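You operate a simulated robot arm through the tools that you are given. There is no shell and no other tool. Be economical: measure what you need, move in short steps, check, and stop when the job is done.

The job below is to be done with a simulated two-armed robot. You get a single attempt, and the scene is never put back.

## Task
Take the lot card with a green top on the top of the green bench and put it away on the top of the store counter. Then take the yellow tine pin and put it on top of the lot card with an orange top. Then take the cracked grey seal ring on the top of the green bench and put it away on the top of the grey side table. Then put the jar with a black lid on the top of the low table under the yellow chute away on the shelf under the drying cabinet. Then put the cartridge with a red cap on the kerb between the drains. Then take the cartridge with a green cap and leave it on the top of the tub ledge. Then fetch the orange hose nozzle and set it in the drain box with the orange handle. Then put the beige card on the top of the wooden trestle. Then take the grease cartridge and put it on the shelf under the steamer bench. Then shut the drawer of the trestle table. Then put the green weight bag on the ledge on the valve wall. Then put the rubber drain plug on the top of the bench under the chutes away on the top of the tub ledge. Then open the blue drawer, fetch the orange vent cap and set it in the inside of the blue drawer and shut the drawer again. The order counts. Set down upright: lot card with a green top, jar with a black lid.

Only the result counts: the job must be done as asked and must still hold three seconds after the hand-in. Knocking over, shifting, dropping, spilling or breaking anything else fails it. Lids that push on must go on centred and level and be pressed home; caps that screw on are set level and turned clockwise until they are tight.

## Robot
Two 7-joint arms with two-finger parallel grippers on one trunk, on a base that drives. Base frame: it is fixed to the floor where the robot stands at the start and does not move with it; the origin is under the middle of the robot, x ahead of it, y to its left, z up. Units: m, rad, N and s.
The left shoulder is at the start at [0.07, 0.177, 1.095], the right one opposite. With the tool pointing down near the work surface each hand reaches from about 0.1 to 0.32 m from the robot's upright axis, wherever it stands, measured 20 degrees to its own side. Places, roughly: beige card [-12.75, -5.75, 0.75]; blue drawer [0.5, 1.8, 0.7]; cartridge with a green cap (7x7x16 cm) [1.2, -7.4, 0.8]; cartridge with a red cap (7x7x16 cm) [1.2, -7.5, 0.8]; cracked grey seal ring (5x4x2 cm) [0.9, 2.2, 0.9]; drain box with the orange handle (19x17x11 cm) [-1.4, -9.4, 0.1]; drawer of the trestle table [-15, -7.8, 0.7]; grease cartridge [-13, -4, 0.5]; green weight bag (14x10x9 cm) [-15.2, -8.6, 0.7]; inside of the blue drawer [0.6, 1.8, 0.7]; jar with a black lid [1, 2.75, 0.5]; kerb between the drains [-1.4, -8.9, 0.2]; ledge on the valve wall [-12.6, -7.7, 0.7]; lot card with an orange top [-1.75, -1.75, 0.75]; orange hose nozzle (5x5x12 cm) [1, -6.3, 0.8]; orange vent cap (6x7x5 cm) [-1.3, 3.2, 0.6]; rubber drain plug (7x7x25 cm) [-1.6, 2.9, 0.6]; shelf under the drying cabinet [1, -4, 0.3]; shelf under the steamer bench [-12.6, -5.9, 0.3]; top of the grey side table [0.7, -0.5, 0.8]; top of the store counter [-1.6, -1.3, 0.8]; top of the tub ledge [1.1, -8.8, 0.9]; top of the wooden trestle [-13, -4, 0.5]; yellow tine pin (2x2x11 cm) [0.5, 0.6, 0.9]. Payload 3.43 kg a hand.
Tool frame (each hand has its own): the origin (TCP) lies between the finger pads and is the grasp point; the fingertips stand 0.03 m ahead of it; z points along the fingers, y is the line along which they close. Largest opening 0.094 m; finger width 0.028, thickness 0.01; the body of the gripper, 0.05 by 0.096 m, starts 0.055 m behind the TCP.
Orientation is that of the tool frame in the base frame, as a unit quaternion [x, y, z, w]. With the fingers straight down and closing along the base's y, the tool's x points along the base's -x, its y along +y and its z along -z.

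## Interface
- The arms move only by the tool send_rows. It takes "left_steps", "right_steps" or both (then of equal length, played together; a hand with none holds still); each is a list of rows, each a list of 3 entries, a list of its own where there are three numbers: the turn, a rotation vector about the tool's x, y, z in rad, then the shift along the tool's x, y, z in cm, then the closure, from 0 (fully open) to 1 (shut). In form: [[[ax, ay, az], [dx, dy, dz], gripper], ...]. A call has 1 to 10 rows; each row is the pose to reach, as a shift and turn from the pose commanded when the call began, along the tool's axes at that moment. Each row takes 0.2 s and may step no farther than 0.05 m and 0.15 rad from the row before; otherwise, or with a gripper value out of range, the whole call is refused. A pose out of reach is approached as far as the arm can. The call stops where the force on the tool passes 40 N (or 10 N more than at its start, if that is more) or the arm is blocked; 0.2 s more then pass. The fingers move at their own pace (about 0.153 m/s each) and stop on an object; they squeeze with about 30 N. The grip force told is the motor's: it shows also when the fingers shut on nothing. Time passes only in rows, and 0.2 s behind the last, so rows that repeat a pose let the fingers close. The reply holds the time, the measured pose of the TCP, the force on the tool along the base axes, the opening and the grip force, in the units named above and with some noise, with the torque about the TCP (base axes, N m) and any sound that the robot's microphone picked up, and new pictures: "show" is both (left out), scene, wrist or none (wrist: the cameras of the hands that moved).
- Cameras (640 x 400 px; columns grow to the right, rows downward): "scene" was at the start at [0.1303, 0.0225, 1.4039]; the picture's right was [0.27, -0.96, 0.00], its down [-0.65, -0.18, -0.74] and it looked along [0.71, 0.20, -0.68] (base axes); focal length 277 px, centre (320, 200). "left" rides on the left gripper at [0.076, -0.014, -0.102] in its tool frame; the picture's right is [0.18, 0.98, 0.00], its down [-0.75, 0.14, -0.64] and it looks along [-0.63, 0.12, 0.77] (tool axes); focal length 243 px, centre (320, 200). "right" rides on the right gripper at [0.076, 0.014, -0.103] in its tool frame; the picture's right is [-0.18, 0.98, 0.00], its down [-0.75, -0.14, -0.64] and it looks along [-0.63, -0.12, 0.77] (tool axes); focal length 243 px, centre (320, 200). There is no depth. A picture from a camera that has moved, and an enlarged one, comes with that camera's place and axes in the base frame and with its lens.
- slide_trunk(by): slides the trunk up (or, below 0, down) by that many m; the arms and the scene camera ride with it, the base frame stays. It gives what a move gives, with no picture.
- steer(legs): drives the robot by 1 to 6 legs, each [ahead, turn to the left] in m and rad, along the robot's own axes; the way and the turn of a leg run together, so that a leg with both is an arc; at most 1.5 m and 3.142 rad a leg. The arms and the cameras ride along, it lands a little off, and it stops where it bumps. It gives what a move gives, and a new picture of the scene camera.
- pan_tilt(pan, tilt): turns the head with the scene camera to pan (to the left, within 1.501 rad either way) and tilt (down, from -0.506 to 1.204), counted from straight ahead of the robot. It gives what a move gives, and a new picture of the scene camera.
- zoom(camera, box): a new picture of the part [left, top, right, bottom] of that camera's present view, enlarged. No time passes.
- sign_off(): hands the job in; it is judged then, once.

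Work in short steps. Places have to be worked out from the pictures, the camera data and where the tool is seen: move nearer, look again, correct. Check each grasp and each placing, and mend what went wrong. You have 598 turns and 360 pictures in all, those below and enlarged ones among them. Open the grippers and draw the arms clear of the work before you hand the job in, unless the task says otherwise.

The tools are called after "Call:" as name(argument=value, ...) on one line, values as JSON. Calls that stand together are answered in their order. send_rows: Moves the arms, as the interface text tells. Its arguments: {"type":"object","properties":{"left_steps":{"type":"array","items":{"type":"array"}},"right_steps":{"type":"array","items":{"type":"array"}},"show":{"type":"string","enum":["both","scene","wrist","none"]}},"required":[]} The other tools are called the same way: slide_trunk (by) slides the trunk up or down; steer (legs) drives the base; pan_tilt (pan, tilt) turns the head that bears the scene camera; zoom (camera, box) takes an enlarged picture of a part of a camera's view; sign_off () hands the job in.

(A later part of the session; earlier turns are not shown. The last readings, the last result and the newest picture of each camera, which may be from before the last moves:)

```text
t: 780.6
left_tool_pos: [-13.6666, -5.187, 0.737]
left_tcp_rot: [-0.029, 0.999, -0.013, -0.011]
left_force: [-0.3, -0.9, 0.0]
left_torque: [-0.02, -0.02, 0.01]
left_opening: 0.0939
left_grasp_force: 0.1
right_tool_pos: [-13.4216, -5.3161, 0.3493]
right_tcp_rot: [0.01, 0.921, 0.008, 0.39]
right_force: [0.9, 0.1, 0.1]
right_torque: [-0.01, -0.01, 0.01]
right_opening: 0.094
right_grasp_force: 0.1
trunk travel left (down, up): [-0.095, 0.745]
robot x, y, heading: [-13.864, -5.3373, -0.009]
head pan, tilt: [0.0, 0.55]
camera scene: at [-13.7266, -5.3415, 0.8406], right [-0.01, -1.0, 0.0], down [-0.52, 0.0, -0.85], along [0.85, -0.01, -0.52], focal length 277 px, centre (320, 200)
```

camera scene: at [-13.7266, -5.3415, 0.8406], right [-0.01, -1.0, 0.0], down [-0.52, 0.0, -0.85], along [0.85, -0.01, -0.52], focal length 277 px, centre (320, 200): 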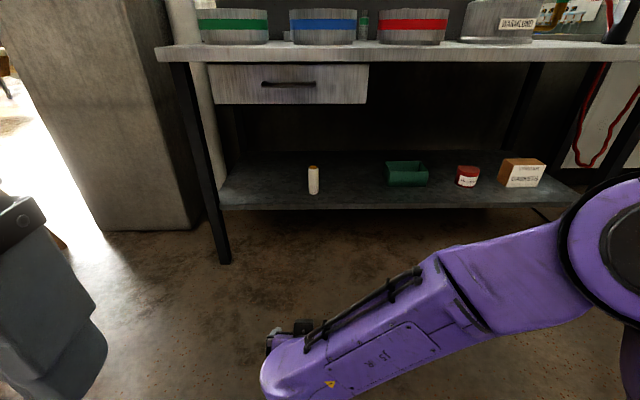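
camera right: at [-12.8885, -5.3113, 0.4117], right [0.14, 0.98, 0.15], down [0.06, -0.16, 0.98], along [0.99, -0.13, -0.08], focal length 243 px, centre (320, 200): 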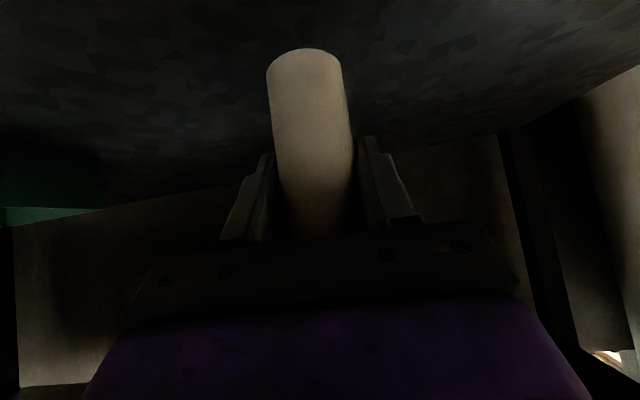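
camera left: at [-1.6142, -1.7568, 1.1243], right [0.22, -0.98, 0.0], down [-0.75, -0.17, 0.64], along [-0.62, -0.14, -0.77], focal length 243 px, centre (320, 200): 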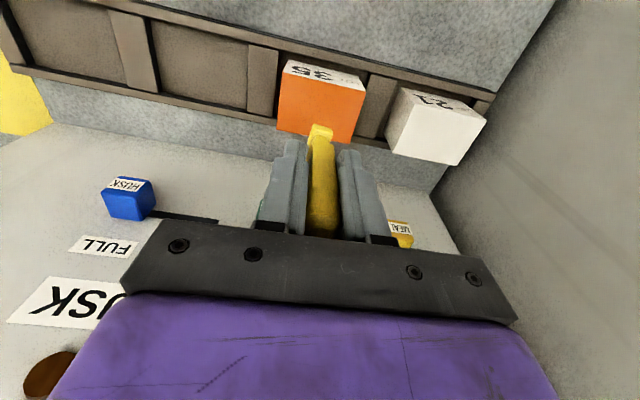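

The cartridge stands on the shelf. Next, the trestle table's drawer at (-15, -7.8): raise trunk, level the hand and drive there.

Call:
slide_trunk(by=0.4)

Call:
slide_trunk(by=0.18)

Call:
send_rows(right_steps=[[[0, 0.15, 0], [3, -3, -2], 0], [[0, 0.3, 0], [5, -4, -4], 0], [[0, 0.45, 0], [6, -5, -7], 0], [[0, 0.6, 0], [5, -5, -10], 0], [[0, 0.75, 0], [4, -5, -13], 0], [[0, 0.79, 0], [3, -5, -16], 0]], show="none")

Call:
steer(legs=[[0, -1.57], [1.5, 0], [0.95, 0], [0, -1.57]])

Call:
pan_tilt(pan=0.0, tilt=0.5)

```text
t: 784.4
left_tool_pos: [-13.6664, -5.1864, 1.1377]
left_tcp_rot: [-0.029, 0.999, -0.013, -0.011]
left_force: [-0.4, 0.4, 0.8]
left_torque: [-0.03, -0.03, -0.01]
left_opening: 0.0938
left_grasp_force: 0.1
right_tool_pos: [-13.4206, -5.3169, 0.749]
right_tcp_rot: [0.011, 0.921, 0.008, 0.391]
right_force: [-0.3, 0.5, 0.2]
right_torque: [0.0, 0.0, -0.01]
right_opening: 0.0938
right_grasp_force: 0.0
trunk travel left (down, up): [-0.495, 0.345]
robot x, y, heading: [-13.8649, -5.3419, -0.008]
head pan, tilt: [0.0, 0.55]
```

```text
t: 786.4
left_tool_pos: [-13.6663, -5.1857, 1.3166]
left_tcp_rot: [-0.029, 0.999, -0.012, -0.012]
left_force: [-0.2, 1.0, -0.1]
left_torque: [-0.02, -0.01, 0.04]
left_opening: 0.0941
left_grasp_force: 0.1
right_tool_pos: [-13.421, -5.3162, 0.9292]
right_tcp_rot: [0.011, 0.921, 0.008, 0.389]
right_force: [-0.5, -0.8, -0.3]
right_torque: [0.01, -0.01, 0.01]
right_opening: 0.0939
right_grasp_force: 0.0
trunk travel left (down, up): [-0.675, 0.165]
robot x, y, heading: [-13.8654, -5.3393, -0.009]
head pan, tilt: [0.0, 0.55]
```

```text
t: 787.8
left_tool_pos: [-13.6677, -5.1854, 1.316]
left_tcp_rot: [-0.028, 0.999, -0.012, -0.011]
left_force: [0.1, 0.5, -0.4]
left_torque: [0.04, 0.01, 0.01]
left_opening: 0.094
left_grasp_force: 0.1
right_tool_pos: [-13.5597, -5.3669, 1.0176]
right_tcp_rot: [0.006, 1.0, 0.012, 0.005]
right_force: [0.3, 0.0, 0.1]
right_torque: [-0.04, -0.02, -0.01]
right_opening: 0.0939
right_grasp_force: 0.1
trunk travel left (down, up): [-0.675, 0.165]
robot x, y, heading: [-13.8659, -5.3372, -0.008]
head pan, tilt: [0.0, 0.55]
```

```text
t: 807.3
left_tool_pos: [-14.0573, -7.9292, 1.3164]
left_tcp_rot: [0.999, 0.043, 0.011, -0.013]
left_force: [0.7, 0.2, -0.1]
left_torque: [0.03, 0.0, 0.02]
left_opening: 0.0941
left_grasp_force: 0.1
right_tool_pos: [-14.1697, -7.7511, 1.0171]
right_tcp_rot: [1.0, 0.007, -0.005, 0.012]
right_force: [-0.4, -0.6, -0.6]
right_torque: [-0.01, -0.01, 0.03]
right_opening: 0.0941
right_grasp_force: 0.1
trunk travel left (down, up): [-0.675, 0.165]
robot x, y, heading: [-13.8644, -7.7698, -3.125]
head pan, tilt: [0.0, 0.55]
camera scene: at [-14.0003, -7.7731, 1.4206], right [-0.02, 1.0, 0.0], down [0.52, 0.01, -0.85], along [-0.85, -0.02, -0.52], focal length 277 px, centre (320, 200)
```

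scene: 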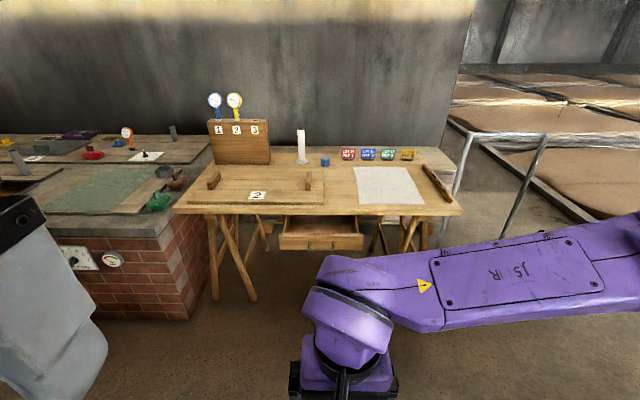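

```text
t: 808.0
left_tool_pos: [-14.056, -7.9301, 1.3168]
left_tcp_rot: [0.999, 0.043, 0.01, -0.013]
left_force: [1.0, 0.1, 0.7]
left_torque: [0.02, 0.0, 0.02]
left_opening: 0.0939
left_grasp_force: 0.0
right_tool_pos: [-14.1705, -7.7509, 1.0159]
right_tcp_rot: [1.0, 0.007, -0.005, 0.011]
right_force: [-0.8, -0.3, -0.1]
right_torque: [-0.01, 0.02, 0.01]
right_opening: 0.094
right_grasp_force: 0.0
trunk travel left (down, up): [-0.675, 0.165]
robot x, y, heading: [-13.8625, -7.7691, -3.127]
head pan, tilt: [0.0, 0.499]
camera scene: at [-14.0015, -7.773, 1.4252], right [-0.02, 1.0, 0.0], down [0.48, 0.01, -0.88], along [-0.88, -0.02, -0.48], focal length 277 px, centre (320, 200)
```

scene: 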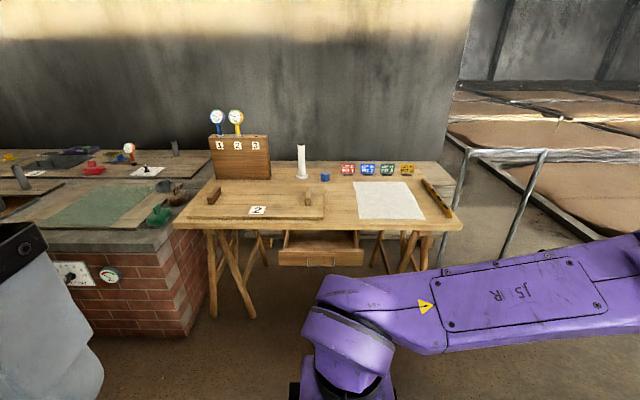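

The drawer under the trestle table is open a little; its front is near (-14.9, -7.79, ~0.66). I drive closer, lower the trunk and point the closed right hand forward.

Call:
steer(legs=[[0.3, -0.015]])

Call:
slide_trunk(by=-0.25)

Call:
send_rows(right_steps=[[[0, -0.14, 0], [3, 0.5, 1], 1], [[0, -0.28, 0], [6, 1, 2], 1], [[0, -0.42, 0], [8, 2, 3.5], 1], [[0, -0.56, 0], [8, 3, 5], 1], [[0, -0.7, 0], [8, 4, 6.5], 1], [[0, -0.84, 0], [8, 4, 8], 1], [[0, -0.98, 0], [8, 4, 9.5], 1], [[0, -1.1, 0], [8, 4, 11], 1]], show="both")

```text
t: 810.0
left_tool_pos: [-14.3589, -7.9278, 1.3164]
left_tcp_rot: [0.999, 0.034, 0.012, -0.013]
left_force: [0.2, -0.1, 0.7]
left_torque: [-0.02, -0.04, -0.03]
left_opening: 0.0939
left_grasp_force: 0.0
right_tool_pos: [-14.4691, -7.7479, 1.0168]
right_tcp_rot: [1.0, -0.002, -0.005, 0.011]
right_force: [-0.1, -0.6, -0.2]
right_torque: [0.01, -0.02, 0.01]
right_opening: 0.094
right_grasp_force: 0.0
trunk travel left (down, up): [-0.675, 0.165]
robot x, y, heading: [-14.1632, -7.7714, -3.139]
head pan, tilt: [0.0, 0.499]
camera scene: at [-14.3017, -7.7739, 1.4253], right [0.0, 1.0, 0.0], down [0.48, 0.0, -0.88], along [-0.88, 0.0, -0.48], focal length 277 px, centre (320, 200)
```

scene: 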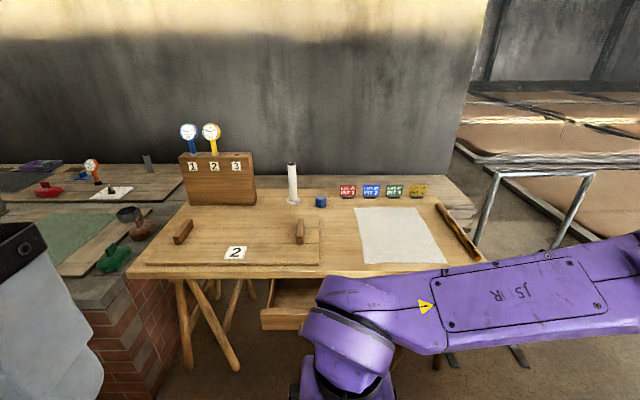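

```text
t: 812.6
left_tool_pos: [-14.36, -7.9295, 1.0662]
left_tcp_rot: [0.999, 0.033, 0.01, -0.013]
left_force: [0.2, 0.0, 0.0]
left_torque: [0.01, -0.01, -0.03]
left_opening: 0.0941
left_grasp_force: 0.0
right_tool_pos: [-14.471, -7.7489, 0.7664]
right_tcp_rot: [1.0, -0.002, -0.005, 0.011]
right_force: [0.7, 0.2, -0.1]
right_torque: [0.01, 0.01, 0.0]
right_opening: 0.0943
right_grasp_force: 0.1
trunk travel left (down, up): [-0.425, 0.415]
robot x, y, heading: [-14.1572, -7.7749, -3.142]
head pan, tilt: [0.0, 0.499]
```

```text
t: 813.2
left_tool_pos: [-14.36, -7.9285, 1.0675]
left_tcp_rot: [0.999, 0.033, 0.011, -0.013]
left_force: [-0.2, 0.2, 0.6]
left_torque: [0.0, 0.02, -0.02]
left_opening: 0.0937
left_grasp_force: 0.1
right_tool_pos: [-14.4221, -7.7602, 0.7521]
right_tcp_rot: [0.99, -0.006, -0.14, 0.016]
right_force: [-1.8, -1.0, 0.1]
right_torque: [0.04, -0.08, -0.09]
right_opening: 0.0
right_grasp_force: 30.3
trunk travel left (down, up): [-0.425, 0.415]
robot x, y, heading: [-14.1617, -7.7723, -3.142]
head pan, tilt: [0.0, 0.499]
stopped in row 3 (right hand): the force on the tool passed its limit (the readings are from after the stop); the commanded pose is now the measured one
camera scene: at [-14.3025, -7.7739, 1.1751], right [0.0, 1.0, 0.0], down [0.48, 0.0, -0.88], along [-0.88, 0.0, -0.48], focal length 277 px, centre (320, 200)
camera right: at [-14.3205, -7.7741, 0.8292], right [-0.19, -0.98, 0.08], down [-0.54, 0.17, 0.82], along [-0.82, 0.11, -0.56], focal length 243 px, centre (320, 200)
```

scene: 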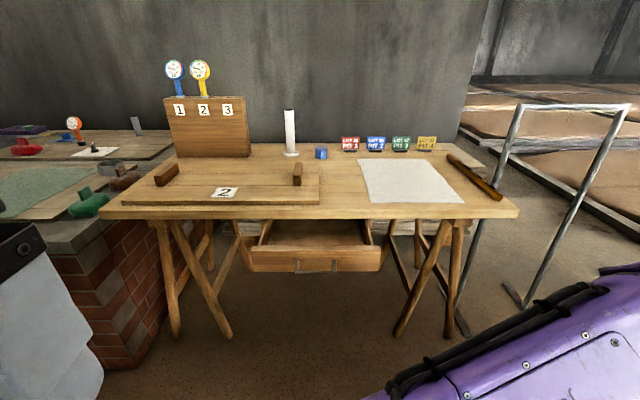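
right: 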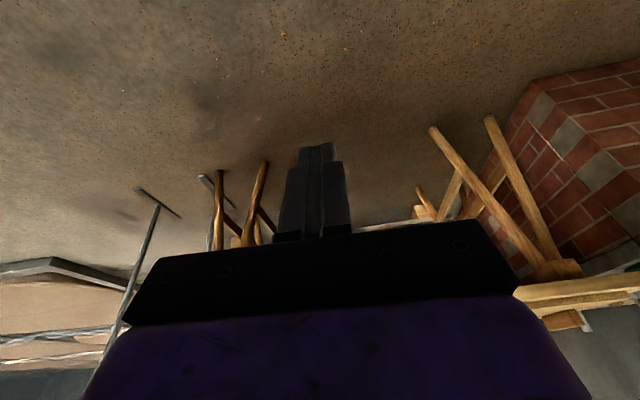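

The panel sits near x≈-14.88, z≈0.67. I continue tilting while moving forward.

Call:
send_rows(right_steps=[[[0, -0.12, 0], [-3.5, 0.5, 1.5], 1], [[0, -0.24, 0], [-7, 1, 3.5], 1], [[0, -0.36, 0], [-10.5, 1.5, 5.5], 1], [[0, -0.48, 0], [-14, 2, 8], 1], [[0, -0.6, 0], [-17.5, 2.5, 10.5], 1], [[0, -0.72, 0], [-21, 3, 13], 1], [[0, -0.85, 0], [-24.5, 3, 15.4], 1], [[0, -0.85, 0], [-24.5, 3, 15.4], 1]], show="both")

```text
t: 815.0
left_tool_pos: [-14.3592, -7.9287, 1.0667]
left_tcp_rot: [0.999, 0.034, 0.011, -0.013]
left_force: [0.2, 0.0, 0.3]
left_torque: [0.0, 0.0, 0.0]
left_opening: 0.094
left_grasp_force: 0.1
right_tool_pos: [-14.6981, -7.7898, 0.6743]
right_tcp_rot: [0.843, -0.014, -0.537, 0.01]
right_force: [0.4, -0.1, 0.4]
right_torque: [0.0, 0.0, 0.03]
right_opening: 0.0001
right_grasp_force: 30.2
trunk travel left (down, up): [-0.425, 0.415]
robot x, y, heading: [-14.1627, -7.7725, -3.141]
head pan, tilt: [0.0, 0.499]
camera scene: at [-14.3018, -7.7737, 1.1753], right [0.0, 1.0, 0.0], down [0.48, 0.0, -0.88], along [-0.88, 0.0, -0.48], focal length 277 px, centre (320, 200)
camera right: at [-14.5737, -7.8066, 0.6482], right [-0.09, -0.98, 0.2], down [0.26, 0.17, 0.95], along [-0.96, 0.13, 0.24], focal length 243 px, centre (320, 200)
```

scene: 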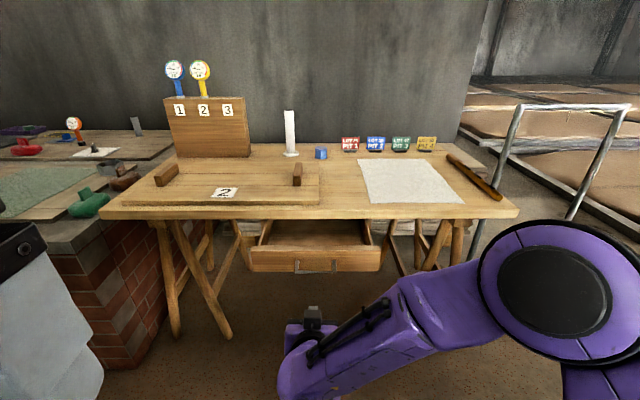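
right: 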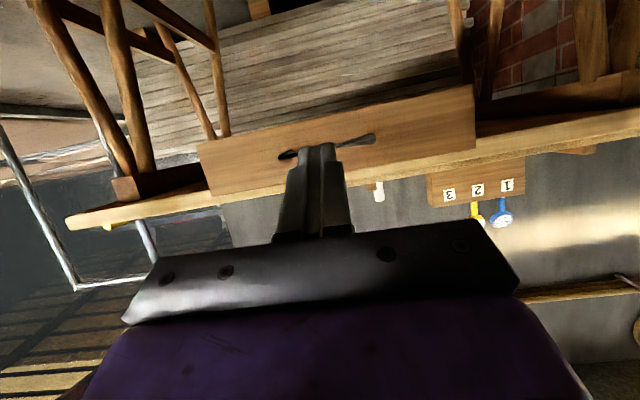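

The closed tips point at the drawer front's middle. Push forward slowly.

Call:
send_rows(right_steps=[[[0, 0, 0], [-1.7, 0, 3.6], 1], [[0, 0, 0], [-3.4, 0, 7.2], 1], [[0, 0, 0], [-5.1, 0, 10.8], 1], [[0, 0, 0], [-6.4, 0, 13.6], 1], [[0, 0, 0], [-7.2, 0, 15.4], 1], [[0, 0, 0], [-8, 0, 17.2], 1], [[0, 0, 0], [-8.8, 0, 19], 1], [[0, 0, 0], [-9.6, 0, 20.8], 1], [[0, 0, 0], [-10.4, 0, 22.6], 1]], show="scene")

```text
t: 817.0
left_tool_pos: [-14.3602, -7.9295, 1.0674]
left_tcp_rot: [0.999, 0.035, 0.013, -0.012]
left_force: [-0.6, -0.8, -0.4]
left_torque: [0.02, 0.01, 0.01]
left_opening: 0.0939
left_grasp_force: 0.2
right_tool_pos: [-14.9498, -7.788, 0.6721]
right_tcp_rot: [0.844, -0.013, -0.536, 0.011]
right_force: [0.0, 0.1, 0.2]
right_torque: [0.04, 0.0, -0.02]
right_opening: 0.0
right_grasp_force: 30.1
trunk travel left (down, up): [-0.425, 0.415]
robot x, y, heading: [-14.1607, -7.7781, -3.141]
head pan, tilt: [0.0, 0.499]
camera scene: at [-14.303, -7.7739, 1.1751], right [0.0, 1.0, 0.0], down [0.48, 0.0, -0.88], along [-0.88, 0.0, -0.48], focal length 277 px, centre (320, 200)
```

scene: 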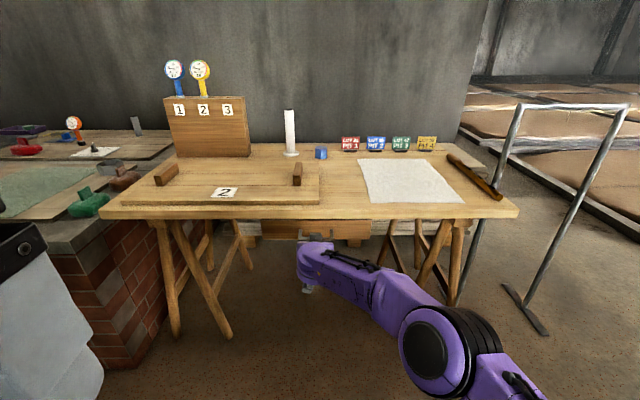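

The drawer moved in. Push a bit further to feel the stop.

Call:
send_rows(right_steps=[[[0, 0, 0], [-0.4, 0, 0.9], 1], [[0, 0, 0], [-0.9, 0, 1.8], 1], [[0, 0, 0], [-1.3, 0, 2.7], 1], [[0, 0, 0], [-1.7, 0, 3.6], 1], [[0, 0, 0], [-2.1, 0, 4.5], 1]], show="wrist")

```text
t: 818.2
left_tool_pos: [-14.3598, -7.9281, 1.0669]
left_tcp_rot: [0.999, 0.034, 0.011, -0.012]
left_force: [0.1, -0.3, 0.7]
left_torque: [-0.01, 0.01, 0.03]
left_opening: 0.0942
left_grasp_force: 0.2
right_tool_pos: [-14.9732, -7.7703, 0.6748]
right_tcp_rot: [0.844, -0.012, -0.536, 0.011]
right_force: [-0.1, -0.5, -0.1]
right_torque: [-0.04, 0.01, 0.01]
right_opening: 0.0
right_grasp_force: 30.2
right hand out of reach, approached as far as the arm can: row 2, 3, 4, 5
trunk travel left (down, up): [-0.425, 0.415]
robot x, y, heading: [-14.1602, -7.771, -3.144]
head pan, tilt: [0.0, 0.499]
camera right: at [-14.8493, -7.7885, 0.6487], right [-0.09, -0.98, 0.2], down [0.26, 0.17, 0.95], along [-0.96, 0.13, 0.24], focal length 243 px, centre (320, 200)
```

right: 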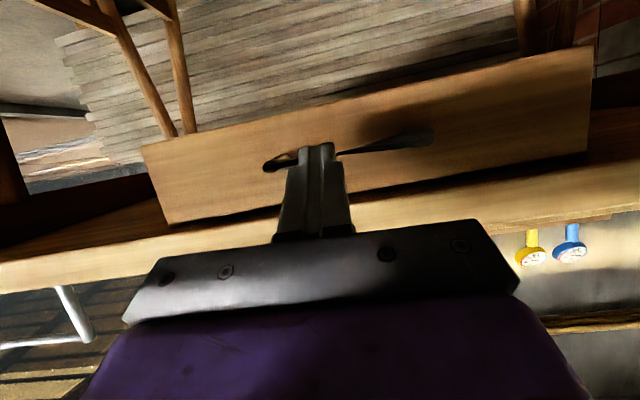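

Out of arm reach without a stop felt; I push with the base in a small leg – it halts on force.

Call:
steer(legs=[[0.08, 0]])

```text
t: 819.0
left_tool_pos: [-14.3659, -7.9279, 1.0687]
left_tcp_rot: [0.999, 0.033, 0.008, -0.013]
left_force: [0.6, -0.5, 0.5]
left_torque: [0.03, 0.01, -0.03]
left_opening: 0.094
left_grasp_force: 0.0
right_tool_pos: [-14.9808, -7.7727, 0.6795]
right_tcp_rot: [0.844, -0.016, -0.535, 0.009]
right_force: [36.5, 8.0, 15.9]
right_torque: [0.04, -0.13, -0.13]
right_opening: 0.0002
right_grasp_force: 29.9
trunk travel left (down, up): [-0.425, 0.415]
robot x, y, heading: [-14.1741, -7.7723, 3.137]
head pan, tilt: [0.0, 0.499]
stopped in leg 1: the force on the tool passed its limit (the readings are from after the stop); the commanded pose is now the measured one
camera scene: at [-14.3076, -7.7724, 1.1762], right [0.0, 1.0, 0.0], down [0.47, 0.0, -0.88], along [-0.88, 0.0, -0.47], focal length 277 px, centre (320, 200)
```

scene: 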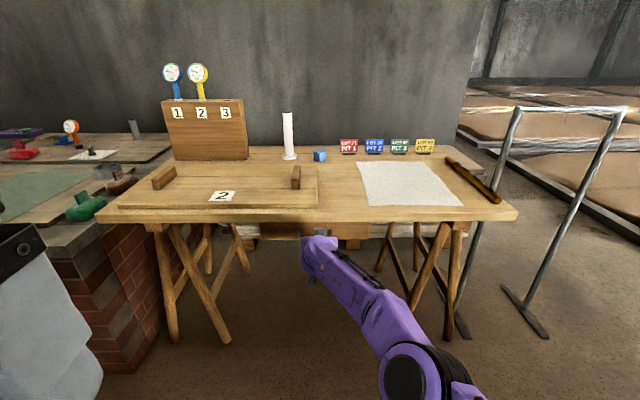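

Firm stop at 36 N: drawer is shut. I back away and look at the green weight bag on the brick stove.

Call:
steer(legs=[[-0.35, 0]])

Call:
zoom(camera="scene", box=[0, 120, 240, 270])

```text
t: 821.3
left_tool_pos: [-14.0171, -7.9309, 1.0671]
left_tcp_rot: [0.999, 0.031, 0.012, -0.013]
left_force: [0.8, 0.1, 1.6]
left_torque: [0.01, 0.07, 0.01]
left_opening: 0.0942
left_grasp_force: 0.0
right_tool_pos: [-14.6283, -7.7703, 0.6732]
right_tcp_rot: [0.846, -0.015, -0.533, 0.009]
right_force: [0.4, 0.3, 0.5]
right_torque: [-0.03, -0.02, -0.02]
right_opening: 0.0003
right_grasp_force: 30.4
trunk travel left (down, up): [-0.425, 0.415]
robot x, y, heading: [-13.8209, -7.7741, 3.137]
head pan, tilt: [0.0, 0.499]
camera scene: at [-13.9589, -7.7741, 1.1753], right [0.01, 1.0, 0.0], down [0.48, 0.0, -0.88], along [-0.88, 0.0, -0.48], focal length 277 px, centre (320, 200)
```

scene: 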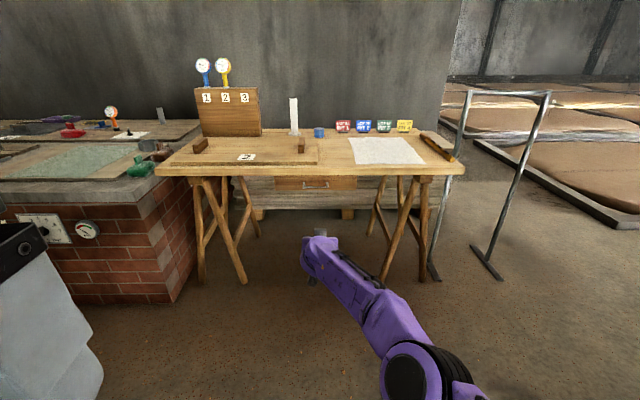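

```text
2.67 times, centred on (120, 195) of scene
camera zoom: at [-13.9589, -7.7741, 1.1753], right [0.01, 1.0, 0.0], down [0.48, 0.0, -0.88], along [-0.88, 0.0, -0.48], focal length 739 px, centre (853, 213)
```

zoom: 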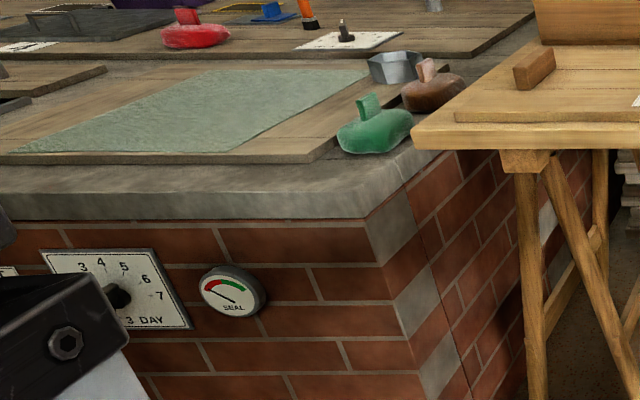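

Drawer front is flush. The green bag with its upright tab is at about (-15.15, -8.6). I raise and level the right hand and move in front of it.

Call:
slide_trunk(by=0.25)

Call:
send_rows(right_steps=[[[0, 0.14, 0], [3, 0, -3], 0.5], [[0, 0.28, 0], [5, 0, -6], 0], [[0, 0.42, 0], [5, 0, -10], 0], [[0, 0.56, 0], [4, 0, -14], 0], [[0, 0.7, 0], [2, 0, -18], 0], [[0, 0.84, 0], [0, 0, -22], 0], [[0, 0.98, 0], [-2, 0, -26], 0], [[0, 1.1, 0], [-3, 0, -29], 0]], show="none")

Call:
steer(legs=[[0, 1.57], [0.73, 0], [0, -1.57], [0.45, 0]])

```text
t: 823.9
left_tool_pos: [-14.0192, -7.9315, 1.3158]
left_tcp_rot: [0.999, 0.032, 0.012, -0.013]
left_force: [0.3, -0.4, -0.7]
left_torque: [0.02, 0.02, -0.01]
left_opening: 0.0937
left_grasp_force: 0.0
right_tool_pos: [-14.6287, -7.7705, 0.9224]
right_tcp_rot: [0.846, -0.016, -0.532, 0.008]
right_force: [0.6, 0.1, -0.5]
right_torque: [0.01, -0.01, 0.0]
right_opening: 0.0001
right_grasp_force: 30.7
trunk travel left (down, up): [-0.675, 0.165]
robot x, y, heading: [-13.819, -7.7758, 3.137]
head pan, tilt: [0.0, 0.499]
```

```text
t: 825.7
left_tool_pos: [-14.018, -7.9306, 1.3159]
left_tcp_rot: [0.999, 0.032, 0.012, -0.013]
left_force: [-0.5, 0.0, 0.0]
left_torque: [-0.02, 0.0, 0.05]
left_opening: 0.0941
left_grasp_force: 0.0
right_tool_pos: [-14.3827, -7.7703, 1.0731]
right_tcp_rot: [1.0, -0.009, -0.011, 0.015]
right_force: [0.9, -0.4, -1.3]
right_torque: [0.0, -0.03, -0.03]
right_opening: 0.0939
right_grasp_force: 0.1
trunk travel left (down, up): [-0.675, 0.165]
robot x, y, heading: [-13.8219, -7.7777, 3.141]
head pan, tilt: [0.0, 0.499]
```

```text
t: 839.6
left_tool_pos: [-14.444, -8.6861, 1.3165]
left_tcp_rot: [0.998, 0.054, 0.012, -0.012]
left_force: [-0.2, -0.1, -0.1]
left_torque: [-0.03, 0.01, 0.03]
left_opening: 0.0941
left_grasp_force: 0.1
right_tool_pos: [-14.8154, -8.5438, 1.0718]
right_tcp_rot: [1.0, 0.013, -0.011, 0.016]
right_force: [0.0, 0.1, -0.7]
right_torque: [-0.01, 0.01, 0.0]
right_opening: 0.0939
right_grasp_force: 0.1
trunk travel left (down, up): [-0.675, 0.165]
robot x, y, heading: [-14.2524, -8.5213, -3.102]
head pan, tilt: [0.0, 0.499]
camera scene: at [-14.3925, -8.5287, 1.4252], right [-0.04, 1.0, 0.0], down [0.48, 0.02, -0.88], along [-0.88, -0.03, -0.48], focal length 277 px, centre (320, 200)
```

scene: 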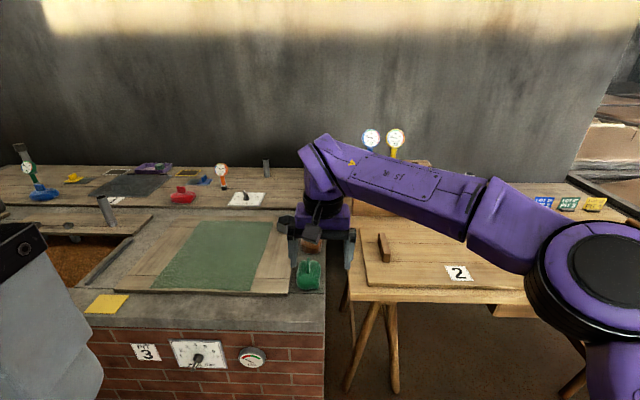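

Call:
zoom(camera="right", box=[0, 0, 640, 400])

Call:
zoom(camera="scene", box=[270, 230, 350, 300])

```text
1.00 times, centred on (320, 200) of right
camera zoom: at [-14.7368, -8.5532, 1.1723], right [-0.16, -0.99, 0.04], down [-0.74, 0.14, 0.65], along [-0.65, 0.08, -0.76], focal length 243 px, centre (320, 200)
```

zoom: 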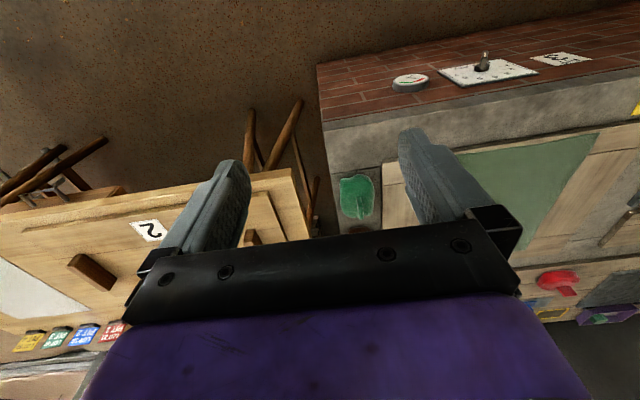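

```text
5.71 times, centred on (310, 265) of scene
camera zoom: at [-14.3925, -8.5287, 1.4252], right [-0.04, 1.0, 0.0], down [0.48, 0.02, -0.88], along [-0.88, -0.03, -0.48], focal length 1584 px, centre (377, -171)
```

zoom: 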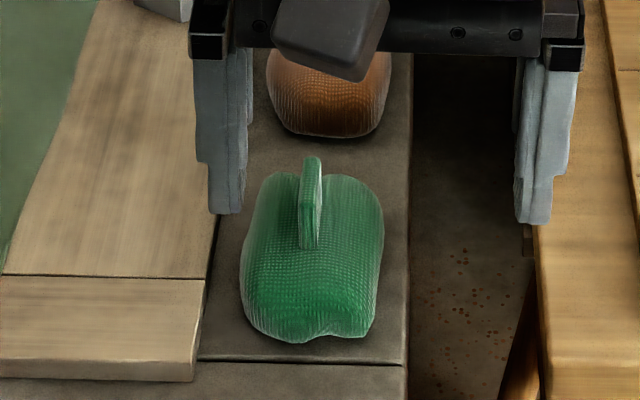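

The tab is a thin plate lying along x – ideal for my y-closing fingers – at ≈(-15.18, -8.598), top z≈0.745. I drive 0.3 closer and descend above it.

Call:
steer(legs=[[0.3, -0.035]])

Call:
send_rows(right_steps=[[[0, 0, 0], [-2, 1.5, 3], 0], [[0, 0, 0], [-4, 3, 7], 0], [[0, 0, 0], [-5, 4, 11], 0], [[0, 0, 0], [-5, 4, 15], 0], [[0, 0, 0], [-5, 4, 18], 0], [[0, 0, 0], [-5, 4, 18], 0]], show="wrist")

```text
t: 841.7
left_tool_pos: [-14.7497, -8.6835, 1.3162]
left_tcp_rot: [0.999, 0.033, 0.011, -0.012]
left_force: [0.3, 0.7, -0.3]
left_torque: [0.01, 0.0, -0.01]
left_opening: 0.094
left_grasp_force: 0.0
right_tool_pos: [-15.1143, -8.5265, 1.0731]
right_tcp_rot: [1.0, -0.008, -0.012, 0.016]
right_force: [0.0, 0.1, 0.0]
right_torque: [-0.04, -0.01, -0.04]
right_opening: 0.0939
right_grasp_force: 0.0
trunk travel left (down, up): [-0.675, 0.165]
robot x, y, heading: [-14.554, -8.5301, 3.145]
head pan, tilt: [0.0, 0.499]
camera scene: at [-14.6919, -8.5285, 1.4253], right [0.0, 1.0, 0.0], down [0.48, 0.0, -0.88], along [-0.88, 0.0, -0.48], focal length 277 px, centre (320, 200)
```

scene: 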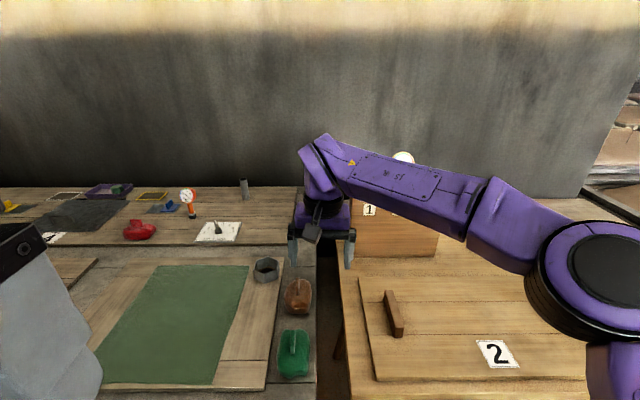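

```text
t: 843.1
left_tool_pos: [-14.7502, -8.6847, 1.3167]
left_tcp_rot: [0.999, 0.033, 0.011, -0.012]
left_force: [0.6, -0.4, 0.2]
left_torque: [-0.01, 0.05, -0.03]
left_opening: 0.0941
left_grasp_force: 0.1
right_tool_pos: [-15.1691, -8.5709, 0.8963]
right_tcp_rot: [1.0, -0.007, -0.012, 0.016]
right_force: [0.5, -0.7, 0.2]
right_torque: [-0.01, 0.0, -0.01]
right_opening: 0.094
right_grasp_force: 0.0
trunk travel left (down, up): [-0.675, 0.165]
robot x, y, heading: [-14.5548, -8.5285, 3.143]
head pan, tilt: [0.0, 0.499]
camera right: at [-15.0912, -8.5843, 0.9949], right [-0.2, -0.98, 0.04], down [-0.74, 0.17, 0.65], along [-0.65, 0.1, -0.76], focal length 243 px, centre (320, 200)
```

right: 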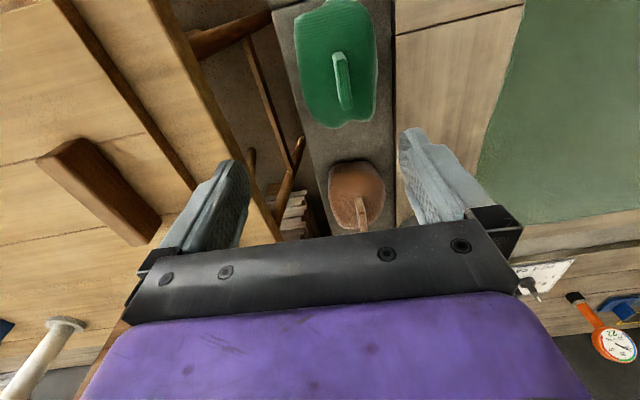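

Tab at ≈(-15.165, -8.602). Shift 3 cm left and go down, fingers half closed, then grip.

Call:
send_rows(right_steps=[[[0, 0, 0], [0.3, 1.5, 1], 0.3], [[0, 0, 0], [0.5, 3.1, 2], 0.3], [[0, 0, 0], [0.5, 3.1, 6], 0.3], [[0, 0, 0], [0.5, 3.1, 10], 0.3], [[0, 0, 0], [0.5, 3.1, 13], 0.3], [[0, 0, 0], [0.5, 3.1, 15], 0.3], [[0, 0, 0], [0.5, 3.1, 15], 0.3]], show="wrist")

```text
t: 844.7
left_tool_pos: [-14.7483, -8.685, 1.316]
left_tcp_rot: [0.999, 0.032, 0.012, -0.012]
left_force: [0.1, 0.7, 0.4]
left_torque: [-0.01, -0.03, -0.01]
left_opening: 0.0939
left_grasp_force: 0.1
right_tool_pos: [-15.139, -8.6057, 0.7528]
right_tcp_rot: [1.0, -0.007, -0.011, 0.015]
right_force: [-0.6, 0.1, 0.1]
right_torque: [0.02, 0.0, 0.04]
right_opening: 0.0656
right_grasp_force: 0.1
right hand out of reach, approached as far as the arm can: row 3, 4, 5, 6, 7
trunk travel left (down, up): [-0.675, 0.165]
robot x, y, heading: [-14.5524, -8.5255, 3.138]
head pan, tilt: [0.0, 0.499]
camera right: at [-15.0612, -8.6189, 0.853], right [-0.2, -0.98, 0.04], down [-0.74, 0.17, 0.65], along [-0.65, 0.1, -0.76], focal length 243 px, centre (320, 200)
```

right: 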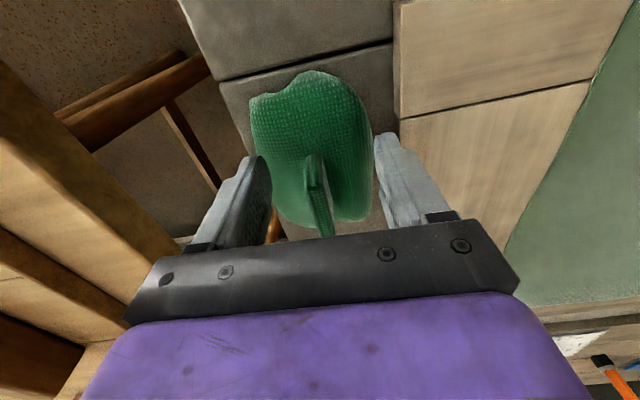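

The arm is at its reach limit; I lift 8 cm, lower the trunk 0.15 and redo the last part 2 cm further.

Call:
send_rows(right_steps=[[[0, 0, 0], [0, 0, -4], 0.3], [[0, 0, 0], [0, 0, -8], 0.3], [[0, 0, 0], [0, 0, -12], 0.3], [[0, 0, 0], [0, 0, -15], 0.3]], show="none")

Call:
slide_trunk(by=-0.13)

Call:
send_rows(right_steps=[[[0, 0, 0], [-1, 0, 0], 0.3], [[0, 0, 0], [-2.5, 0.2, 0], 0.3], [[0, 0, 0], [-2.5, 0.2, 1.5], 0.3], [[0, 0, 0], [-2.5, 0.2, 2.5], 0.3], [[0, 0, 0], [-2.5, 0.2, 3.0], 0.3]], show="wrist")

```text
t: 845.7
left_tool_pos: [-14.7505, -8.6835, 1.317]
left_tcp_rot: [0.999, 0.032, 0.011, -0.013]
left_force: [0.0, -0.2, -0.3]
left_torque: [0.0, 0.04, 0.0]
left_opening: 0.0944
left_grasp_force: 0.1
right_tool_pos: [-15.1369, -8.5977, 0.9052]
right_tcp_rot: [1.0, -0.009, -0.012, 0.015]
right_force: [0.8, 0.8, 0.2]
right_torque: [-0.01, -0.01, 0.01]
right_opening: 0.0656
right_grasp_force: 0.0
trunk travel left (down, up): [-0.675, 0.165]
robot x, y, heading: [-14.5534, -8.5278, 3.136]
head pan, tilt: [0.0, 0.499]
```

```text
t: 847.3
left_tool_pos: [-14.7487, -8.6838, 1.1867]
left_tcp_rot: [0.999, 0.032, 0.011, -0.013]
left_force: [0.0, -0.3, 0.3]
left_torque: [-0.01, 0.02, 0.02]
left_opening: 0.0941
left_grasp_force: 0.0
right_tool_pos: [-15.1383, -8.5972, 0.7743]
right_tcp_rot: [1.0, -0.007, -0.012, 0.015]
right_force: [1.3, 0.0, 0.8]
right_torque: [0.03, 0.02, 0.05]
right_opening: 0.0658
right_grasp_force: 0.0
trunk travel left (down, up): [-0.545, 0.295]
robot x, y, heading: [-14.5519, -8.5284, 3.136]
head pan, tilt: [0.0, 0.499]
```

```text
t: 848.5
left_tool_pos: [-14.7507, -8.6848, 1.187]
left_tcp_rot: [0.999, 0.032, 0.012, -0.013]
left_force: [0.3, -1.1, -0.6]
left_torque: [0.02, 0.0, -0.02]
left_opening: 0.0941
left_grasp_force: 0.1
right_tool_pos: [-15.163, -8.6011, 0.7453]
right_tcp_rot: [1.0, -0.008, -0.012, 0.016]
right_force: [0.7, -0.1, 0.2]
right_torque: [0.0, 0.03, 0.04]
right_opening: 0.0659
right_grasp_force: 0.0
trunk travel left (down, up): [-0.545, 0.295]
robot x, y, heading: [-14.5537, -8.5302, 3.143]
head pan, tilt: [0.0, 0.499]
camera right: at [-15.0853, -8.6134, 0.8452], right [-0.2, -0.98, 0.04], down [-0.74, 0.17, 0.65], along [-0.65, 0.1, -0.76], focal length 243 px, centre (320, 200)
```

right: 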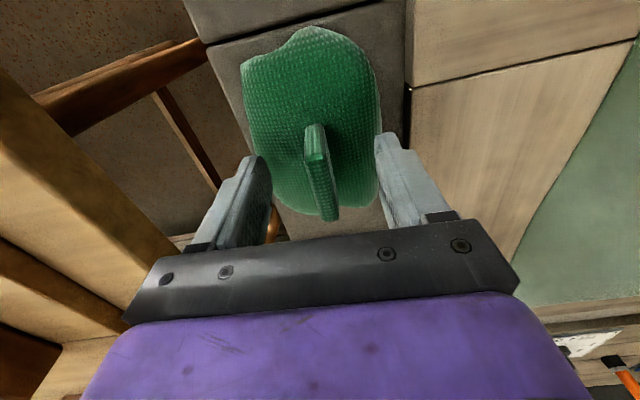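

The tab is between the fingers. Lower 5 mm, close, lift.

Call:
send_rows(right_steps=[[[0, 0, 0], [0, 0, 0.5], 0.3], [[0, 0, 0], [0, 0, 0.7], 1], [[0, 0, 0], [0, 0, 0.7], 1], [[0, 0, 0], [0, 0, 0.7], 1], [[0, 0, 0], [0, 0, -2], 1], [[0, 0, 0], [0, 0, -5], 1], [[0, 0, 0], [0, 0, -9], 1], [[0, 0, 0], [1, 0, -12], 1]], show="wrist")

```text
t: 850.3
left_tool_pos: [-14.7509, -8.6833, 1.1873]
left_tcp_rot: [0.999, 0.032, 0.013, -0.013]
left_force: [0.0, -0.3, -0.3]
left_torque: [-0.04, 0.02, -0.02]
left_opening: 0.0944
left_grasp_force: 0.0
right_tool_pos: [-15.1497, -8.5963, 0.8627]
right_tcp_rot: [1.0, -0.007, -0.01, 0.016]
right_force: [0.9, 0.0, -8.1]
right_torque: [0.02, -0.05, 0.02]
right_opening: 0.0168
right_grasp_force: 30.1
trunk travel left (down, up): [-0.545, 0.295]
robot x, y, heading: [-14.5537, -8.5272, 3.135]
head pan, tilt: [0.0, 0.499]
camera right: at [-15.0721, -8.6089, 0.963], right [-0.2, -0.98, 0.03], down [-0.74, 0.17, 0.65], along [-0.65, 0.1, -0.76], focal length 243 px, centre (320, 200)
```

right: 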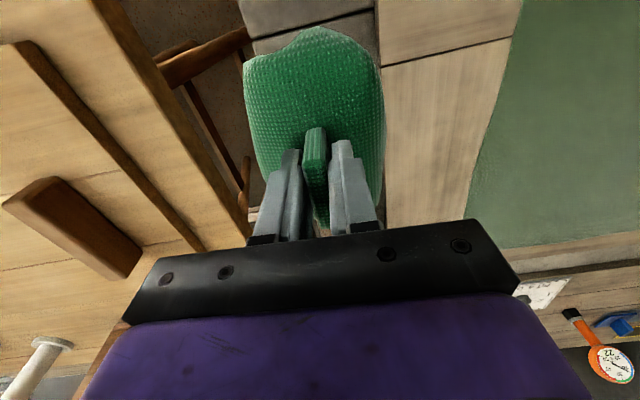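

Bag lifted (8 N). I back up and go to the valve wall at y≈-7.7.

Call:
slide_trunk(by=0.13)

Call:
steer(legs=[[-0.6, 0], [0, -1.57], [0.85, 0], [0, -1.57]])

```text
t: 851.8
left_tool_pos: [-14.7521, -8.684, 1.3163]
left_tcp_rot: [0.999, 0.033, 0.012, -0.013]
left_force: [-0.3, -0.3, 0.2]
left_torque: [0.01, -0.02, -0.01]
left_opening: 0.0938
left_grasp_force: 0.1
right_tool_pos: [-15.151, -8.5956, 0.9926]
right_tcp_rot: [1.0, -0.008, -0.011, 0.014]
right_force: [0.2, 0.3, -9.4]
right_torque: [0.06, -0.03, 0.0]
right_opening: 0.0162
right_grasp_force: 30.2
trunk travel left (down, up): [-0.675, 0.165]
robot x, y, heading: [-14.5511, -8.527, 3.137]
head pan, tilt: [0.0, 0.499]
```

```text
t: 867.1
left_tool_pos: [-13.7267, -7.5159, 1.3164]
left_tcp_rot: [-0.021, 1.0, -0.012, -0.011]
left_force: [0.1, 0.2, 0.4]
left_torque: [-0.02, 0.01, 0.0]
left_opening: 0.0943
left_grasp_force: 0.0
right_tool_pos: [-13.3291, -7.6149, 0.9924]
right_tcp_rot: [0.02, 1.0, 0.015, 0.011]
right_force: [0.3, 0.5, -9.4]
right_torque: [-0.02, 0.07, -0.02]
right_opening: 0.0161
right_grasp_force: 29.8
trunk travel left (down, up): [-0.675, 0.165]
robot x, y, heading: [-13.9285, -7.6664, -0.022]
head pan, tilt: [0.0, 0.499]
camera scene: at [-13.7881, -7.6718, 1.425], right [-0.03, -1.0, 0.0], down [-0.48, 0.01, -0.88], along [0.88, -0.02, -0.48], focal length 277 px, centre (320, 200)
```

scene: 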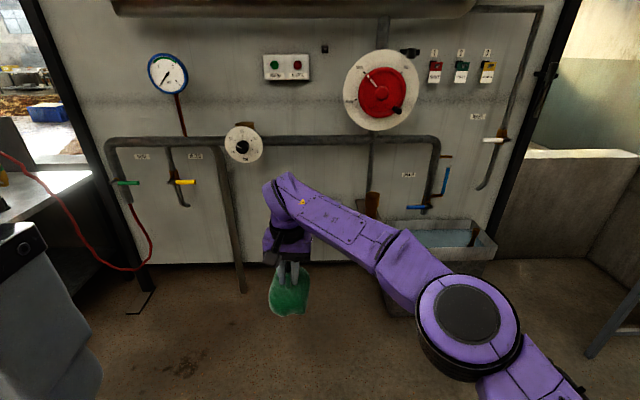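

Call:
zoom(camera="right", box=[0, 0, 640, 400])

Call:
zoom(camera="left", box=[0, 0, 640, 400])

```text
1.00 times, centred on (320, 200) of right
camera zoom: at [-13.4075, -7.6017, 1.0925], right [0.22, 0.97, 0.03], down [0.73, -0.19, 0.65], along [0.64, -0.12, -0.76], focal length 243 px, centre (320, 200)
```

zoom: 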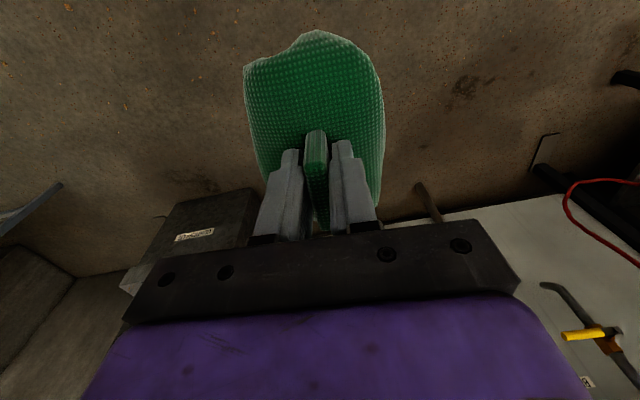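

```text
1.00 times, centred on (320, 200) of left
camera zoom: at [-13.8, -7.5312, 1.4205], right [-0.23, 0.97, -0.02], down [0.76, 0.19, 0.62], along [0.61, 0.12, -0.78], focal length 243 px, centre (320, 200)
```

zoom: 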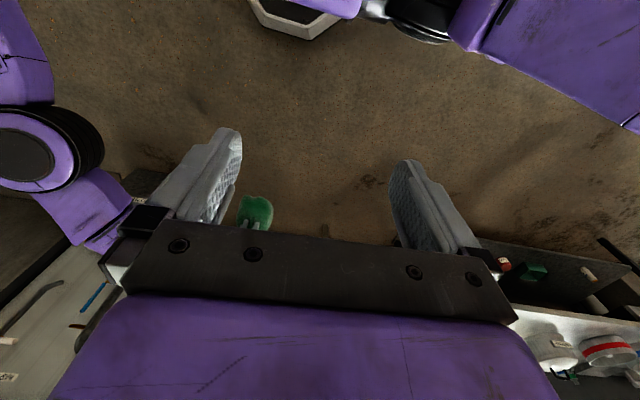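

I turn the base 0.45 rad right so the ledge shows left of my arm.

Call:
steer(legs=[[0, -0.45]])

```text
t: 868.8
left_tool_pos: [-13.6825, -7.6174, 1.3167]
left_tcp_rot: [0.197, 0.98, -0.009, -0.014]
left_force: [0.3, -0.4, -0.3]
left_torque: [-0.03, 0.01, -0.03]
left_opening: 0.0939
left_grasp_force: 0.1
right_tool_pos: [-13.3643, -7.8759, 0.9919]
right_tcp_rot: [0.236, 0.972, 0.013, 0.014]
right_force: [0.2, -1.0, -8.7]
right_torque: [0.03, 0.07, 0.0]
right_opening: 0.0163
right_grasp_force: 29.9
trunk travel left (down, up): [-0.675, 0.165]
robot x, y, heading: [-13.9318, -7.6681, -0.466]
head pan, tilt: [0.0, 0.499]
camera scene: at [-13.803, -7.7321, 1.425], right [-0.45, -0.89, 0.0], down [-0.43, 0.21, -0.88], along [0.78, -0.39, -0.48], focal length 277 px, centre (320, 200)
```

scene: 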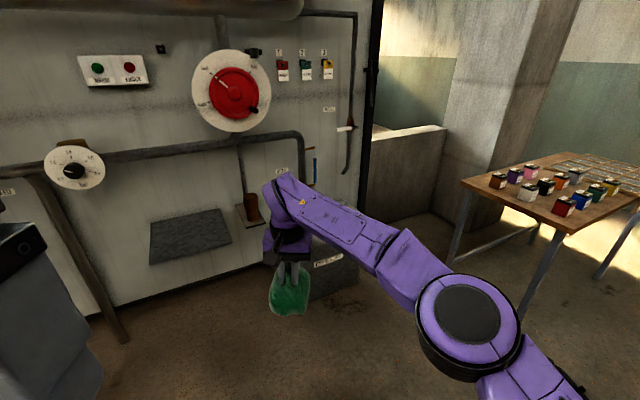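

The ledge is a dark plate, x≈-12.80…-12.46, y≈-7.52…-7.82, z≈0.7. I turn back and drive up to it.

Call:
steer(legs=[[0, 0.46], [0.6, 0]])

Call:
send_rows(right_steps=[[[0, 0, 0], [-2, -2, 2], 1], [[0, 0, 0], [-4, -4, 5], 1], [[0, 0, 0], [-6, -5.5, 9], 1], [[0, 0, 0], [-7, -5.5, 12], 1], [[0, 0, 0], [-7, -5.5, 12], 1]], show="both")

```text
t: 873.5
left_tool_pos: [-13.1338, -7.5135, 1.316]
left_tcp_rot: [-0.032, 0.999, -0.013, -0.012]
left_force: [0.2, 0.6, -0.3]
left_torque: [-0.04, 0.03, -0.02]
left_opening: 0.0944
left_grasp_force: 0.0
right_tool_pos: [-12.7347, -7.6028, 0.9921]
right_tcp_rot: [0.009, 1.0, 0.016, 0.011]
right_force: [-0.2, 0.4, -7.9]
right_torque: [-0.02, 0.06, -0.02]
right_opening: 0.0163
right_grasp_force: 29.9
trunk travel left (down, up): [-0.675, 0.165]
robot x, y, heading: [-13.3333, -7.6695, -0.006]
head pan, tilt: [0.0, 0.499]
camera scene: at [-13.1927, -7.6695, 1.4251], right [0.0, -1.0, 0.0], down [-0.48, 0.0, -0.88], along [0.88, 0.0, -0.48], focal length 277 px, centre (320, 200)
```

scene: 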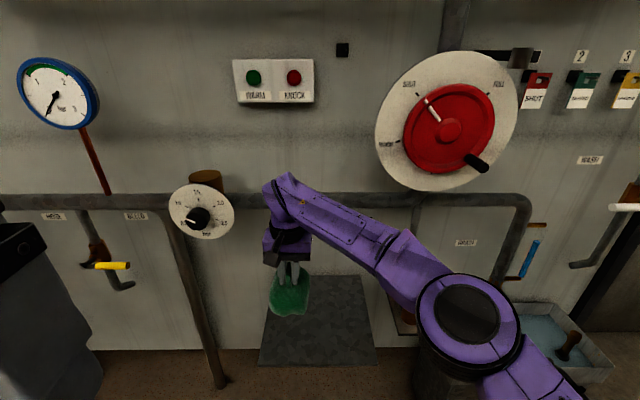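

```text
t: 874.7
left_tool_pos: [-13.1331, -7.5149, 1.3156]
left_tcp_rot: [-0.031, 0.999, -0.012, -0.012]
left_force: [-0.9, -0.9, -0.4]
left_torque: [0.02, -0.01, -0.01]
left_opening: 0.094
left_grasp_force: 0.0
right_tool_pos: [-12.6984, -7.6656, 0.8741]
right_tcp_rot: [0.009, 1.0, 0.015, 0.009]
right_force: [0.6, -0.9, -10.1]
right_torque: [-0.01, 0.05, 0.0]
right_opening: 0.0163
right_grasp_force: 29.9
right hand out of reach, approached as far as the arm can: row 2, 3, 4, 5
trunk travel left (down, up): [-0.675, 0.165]
robot x, y, heading: [-13.3302, -7.669, -0.001]
head pan, tilt: [0.0, 0.499]
camera scene: at [-13.1903, -7.6714, 1.4249], right [0.0, -1.0, 0.0], down [-0.48, 0.0, -0.88], along [0.88, 0.0, -0.48], focal length 277 px, centre (320, 200)
camera right: at [-12.777, -7.6545, 0.9739], right [0.2, 0.98, 0.04], down [0.74, -0.18, 0.65], along [0.64, -0.11, -0.76], focal length 243 px, centre (320, 200)
```

scene: 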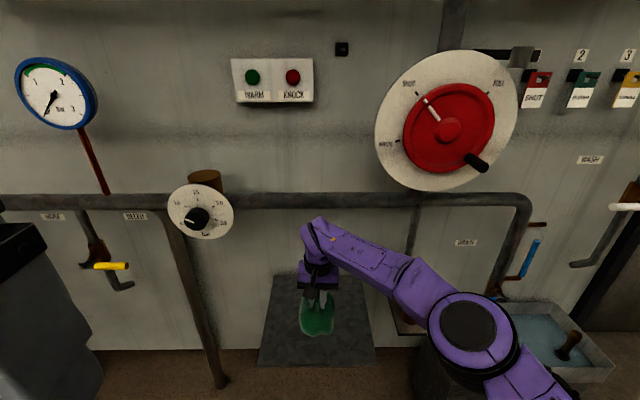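
right: 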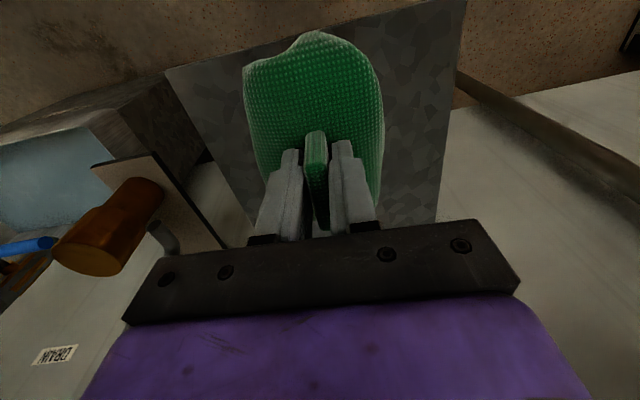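

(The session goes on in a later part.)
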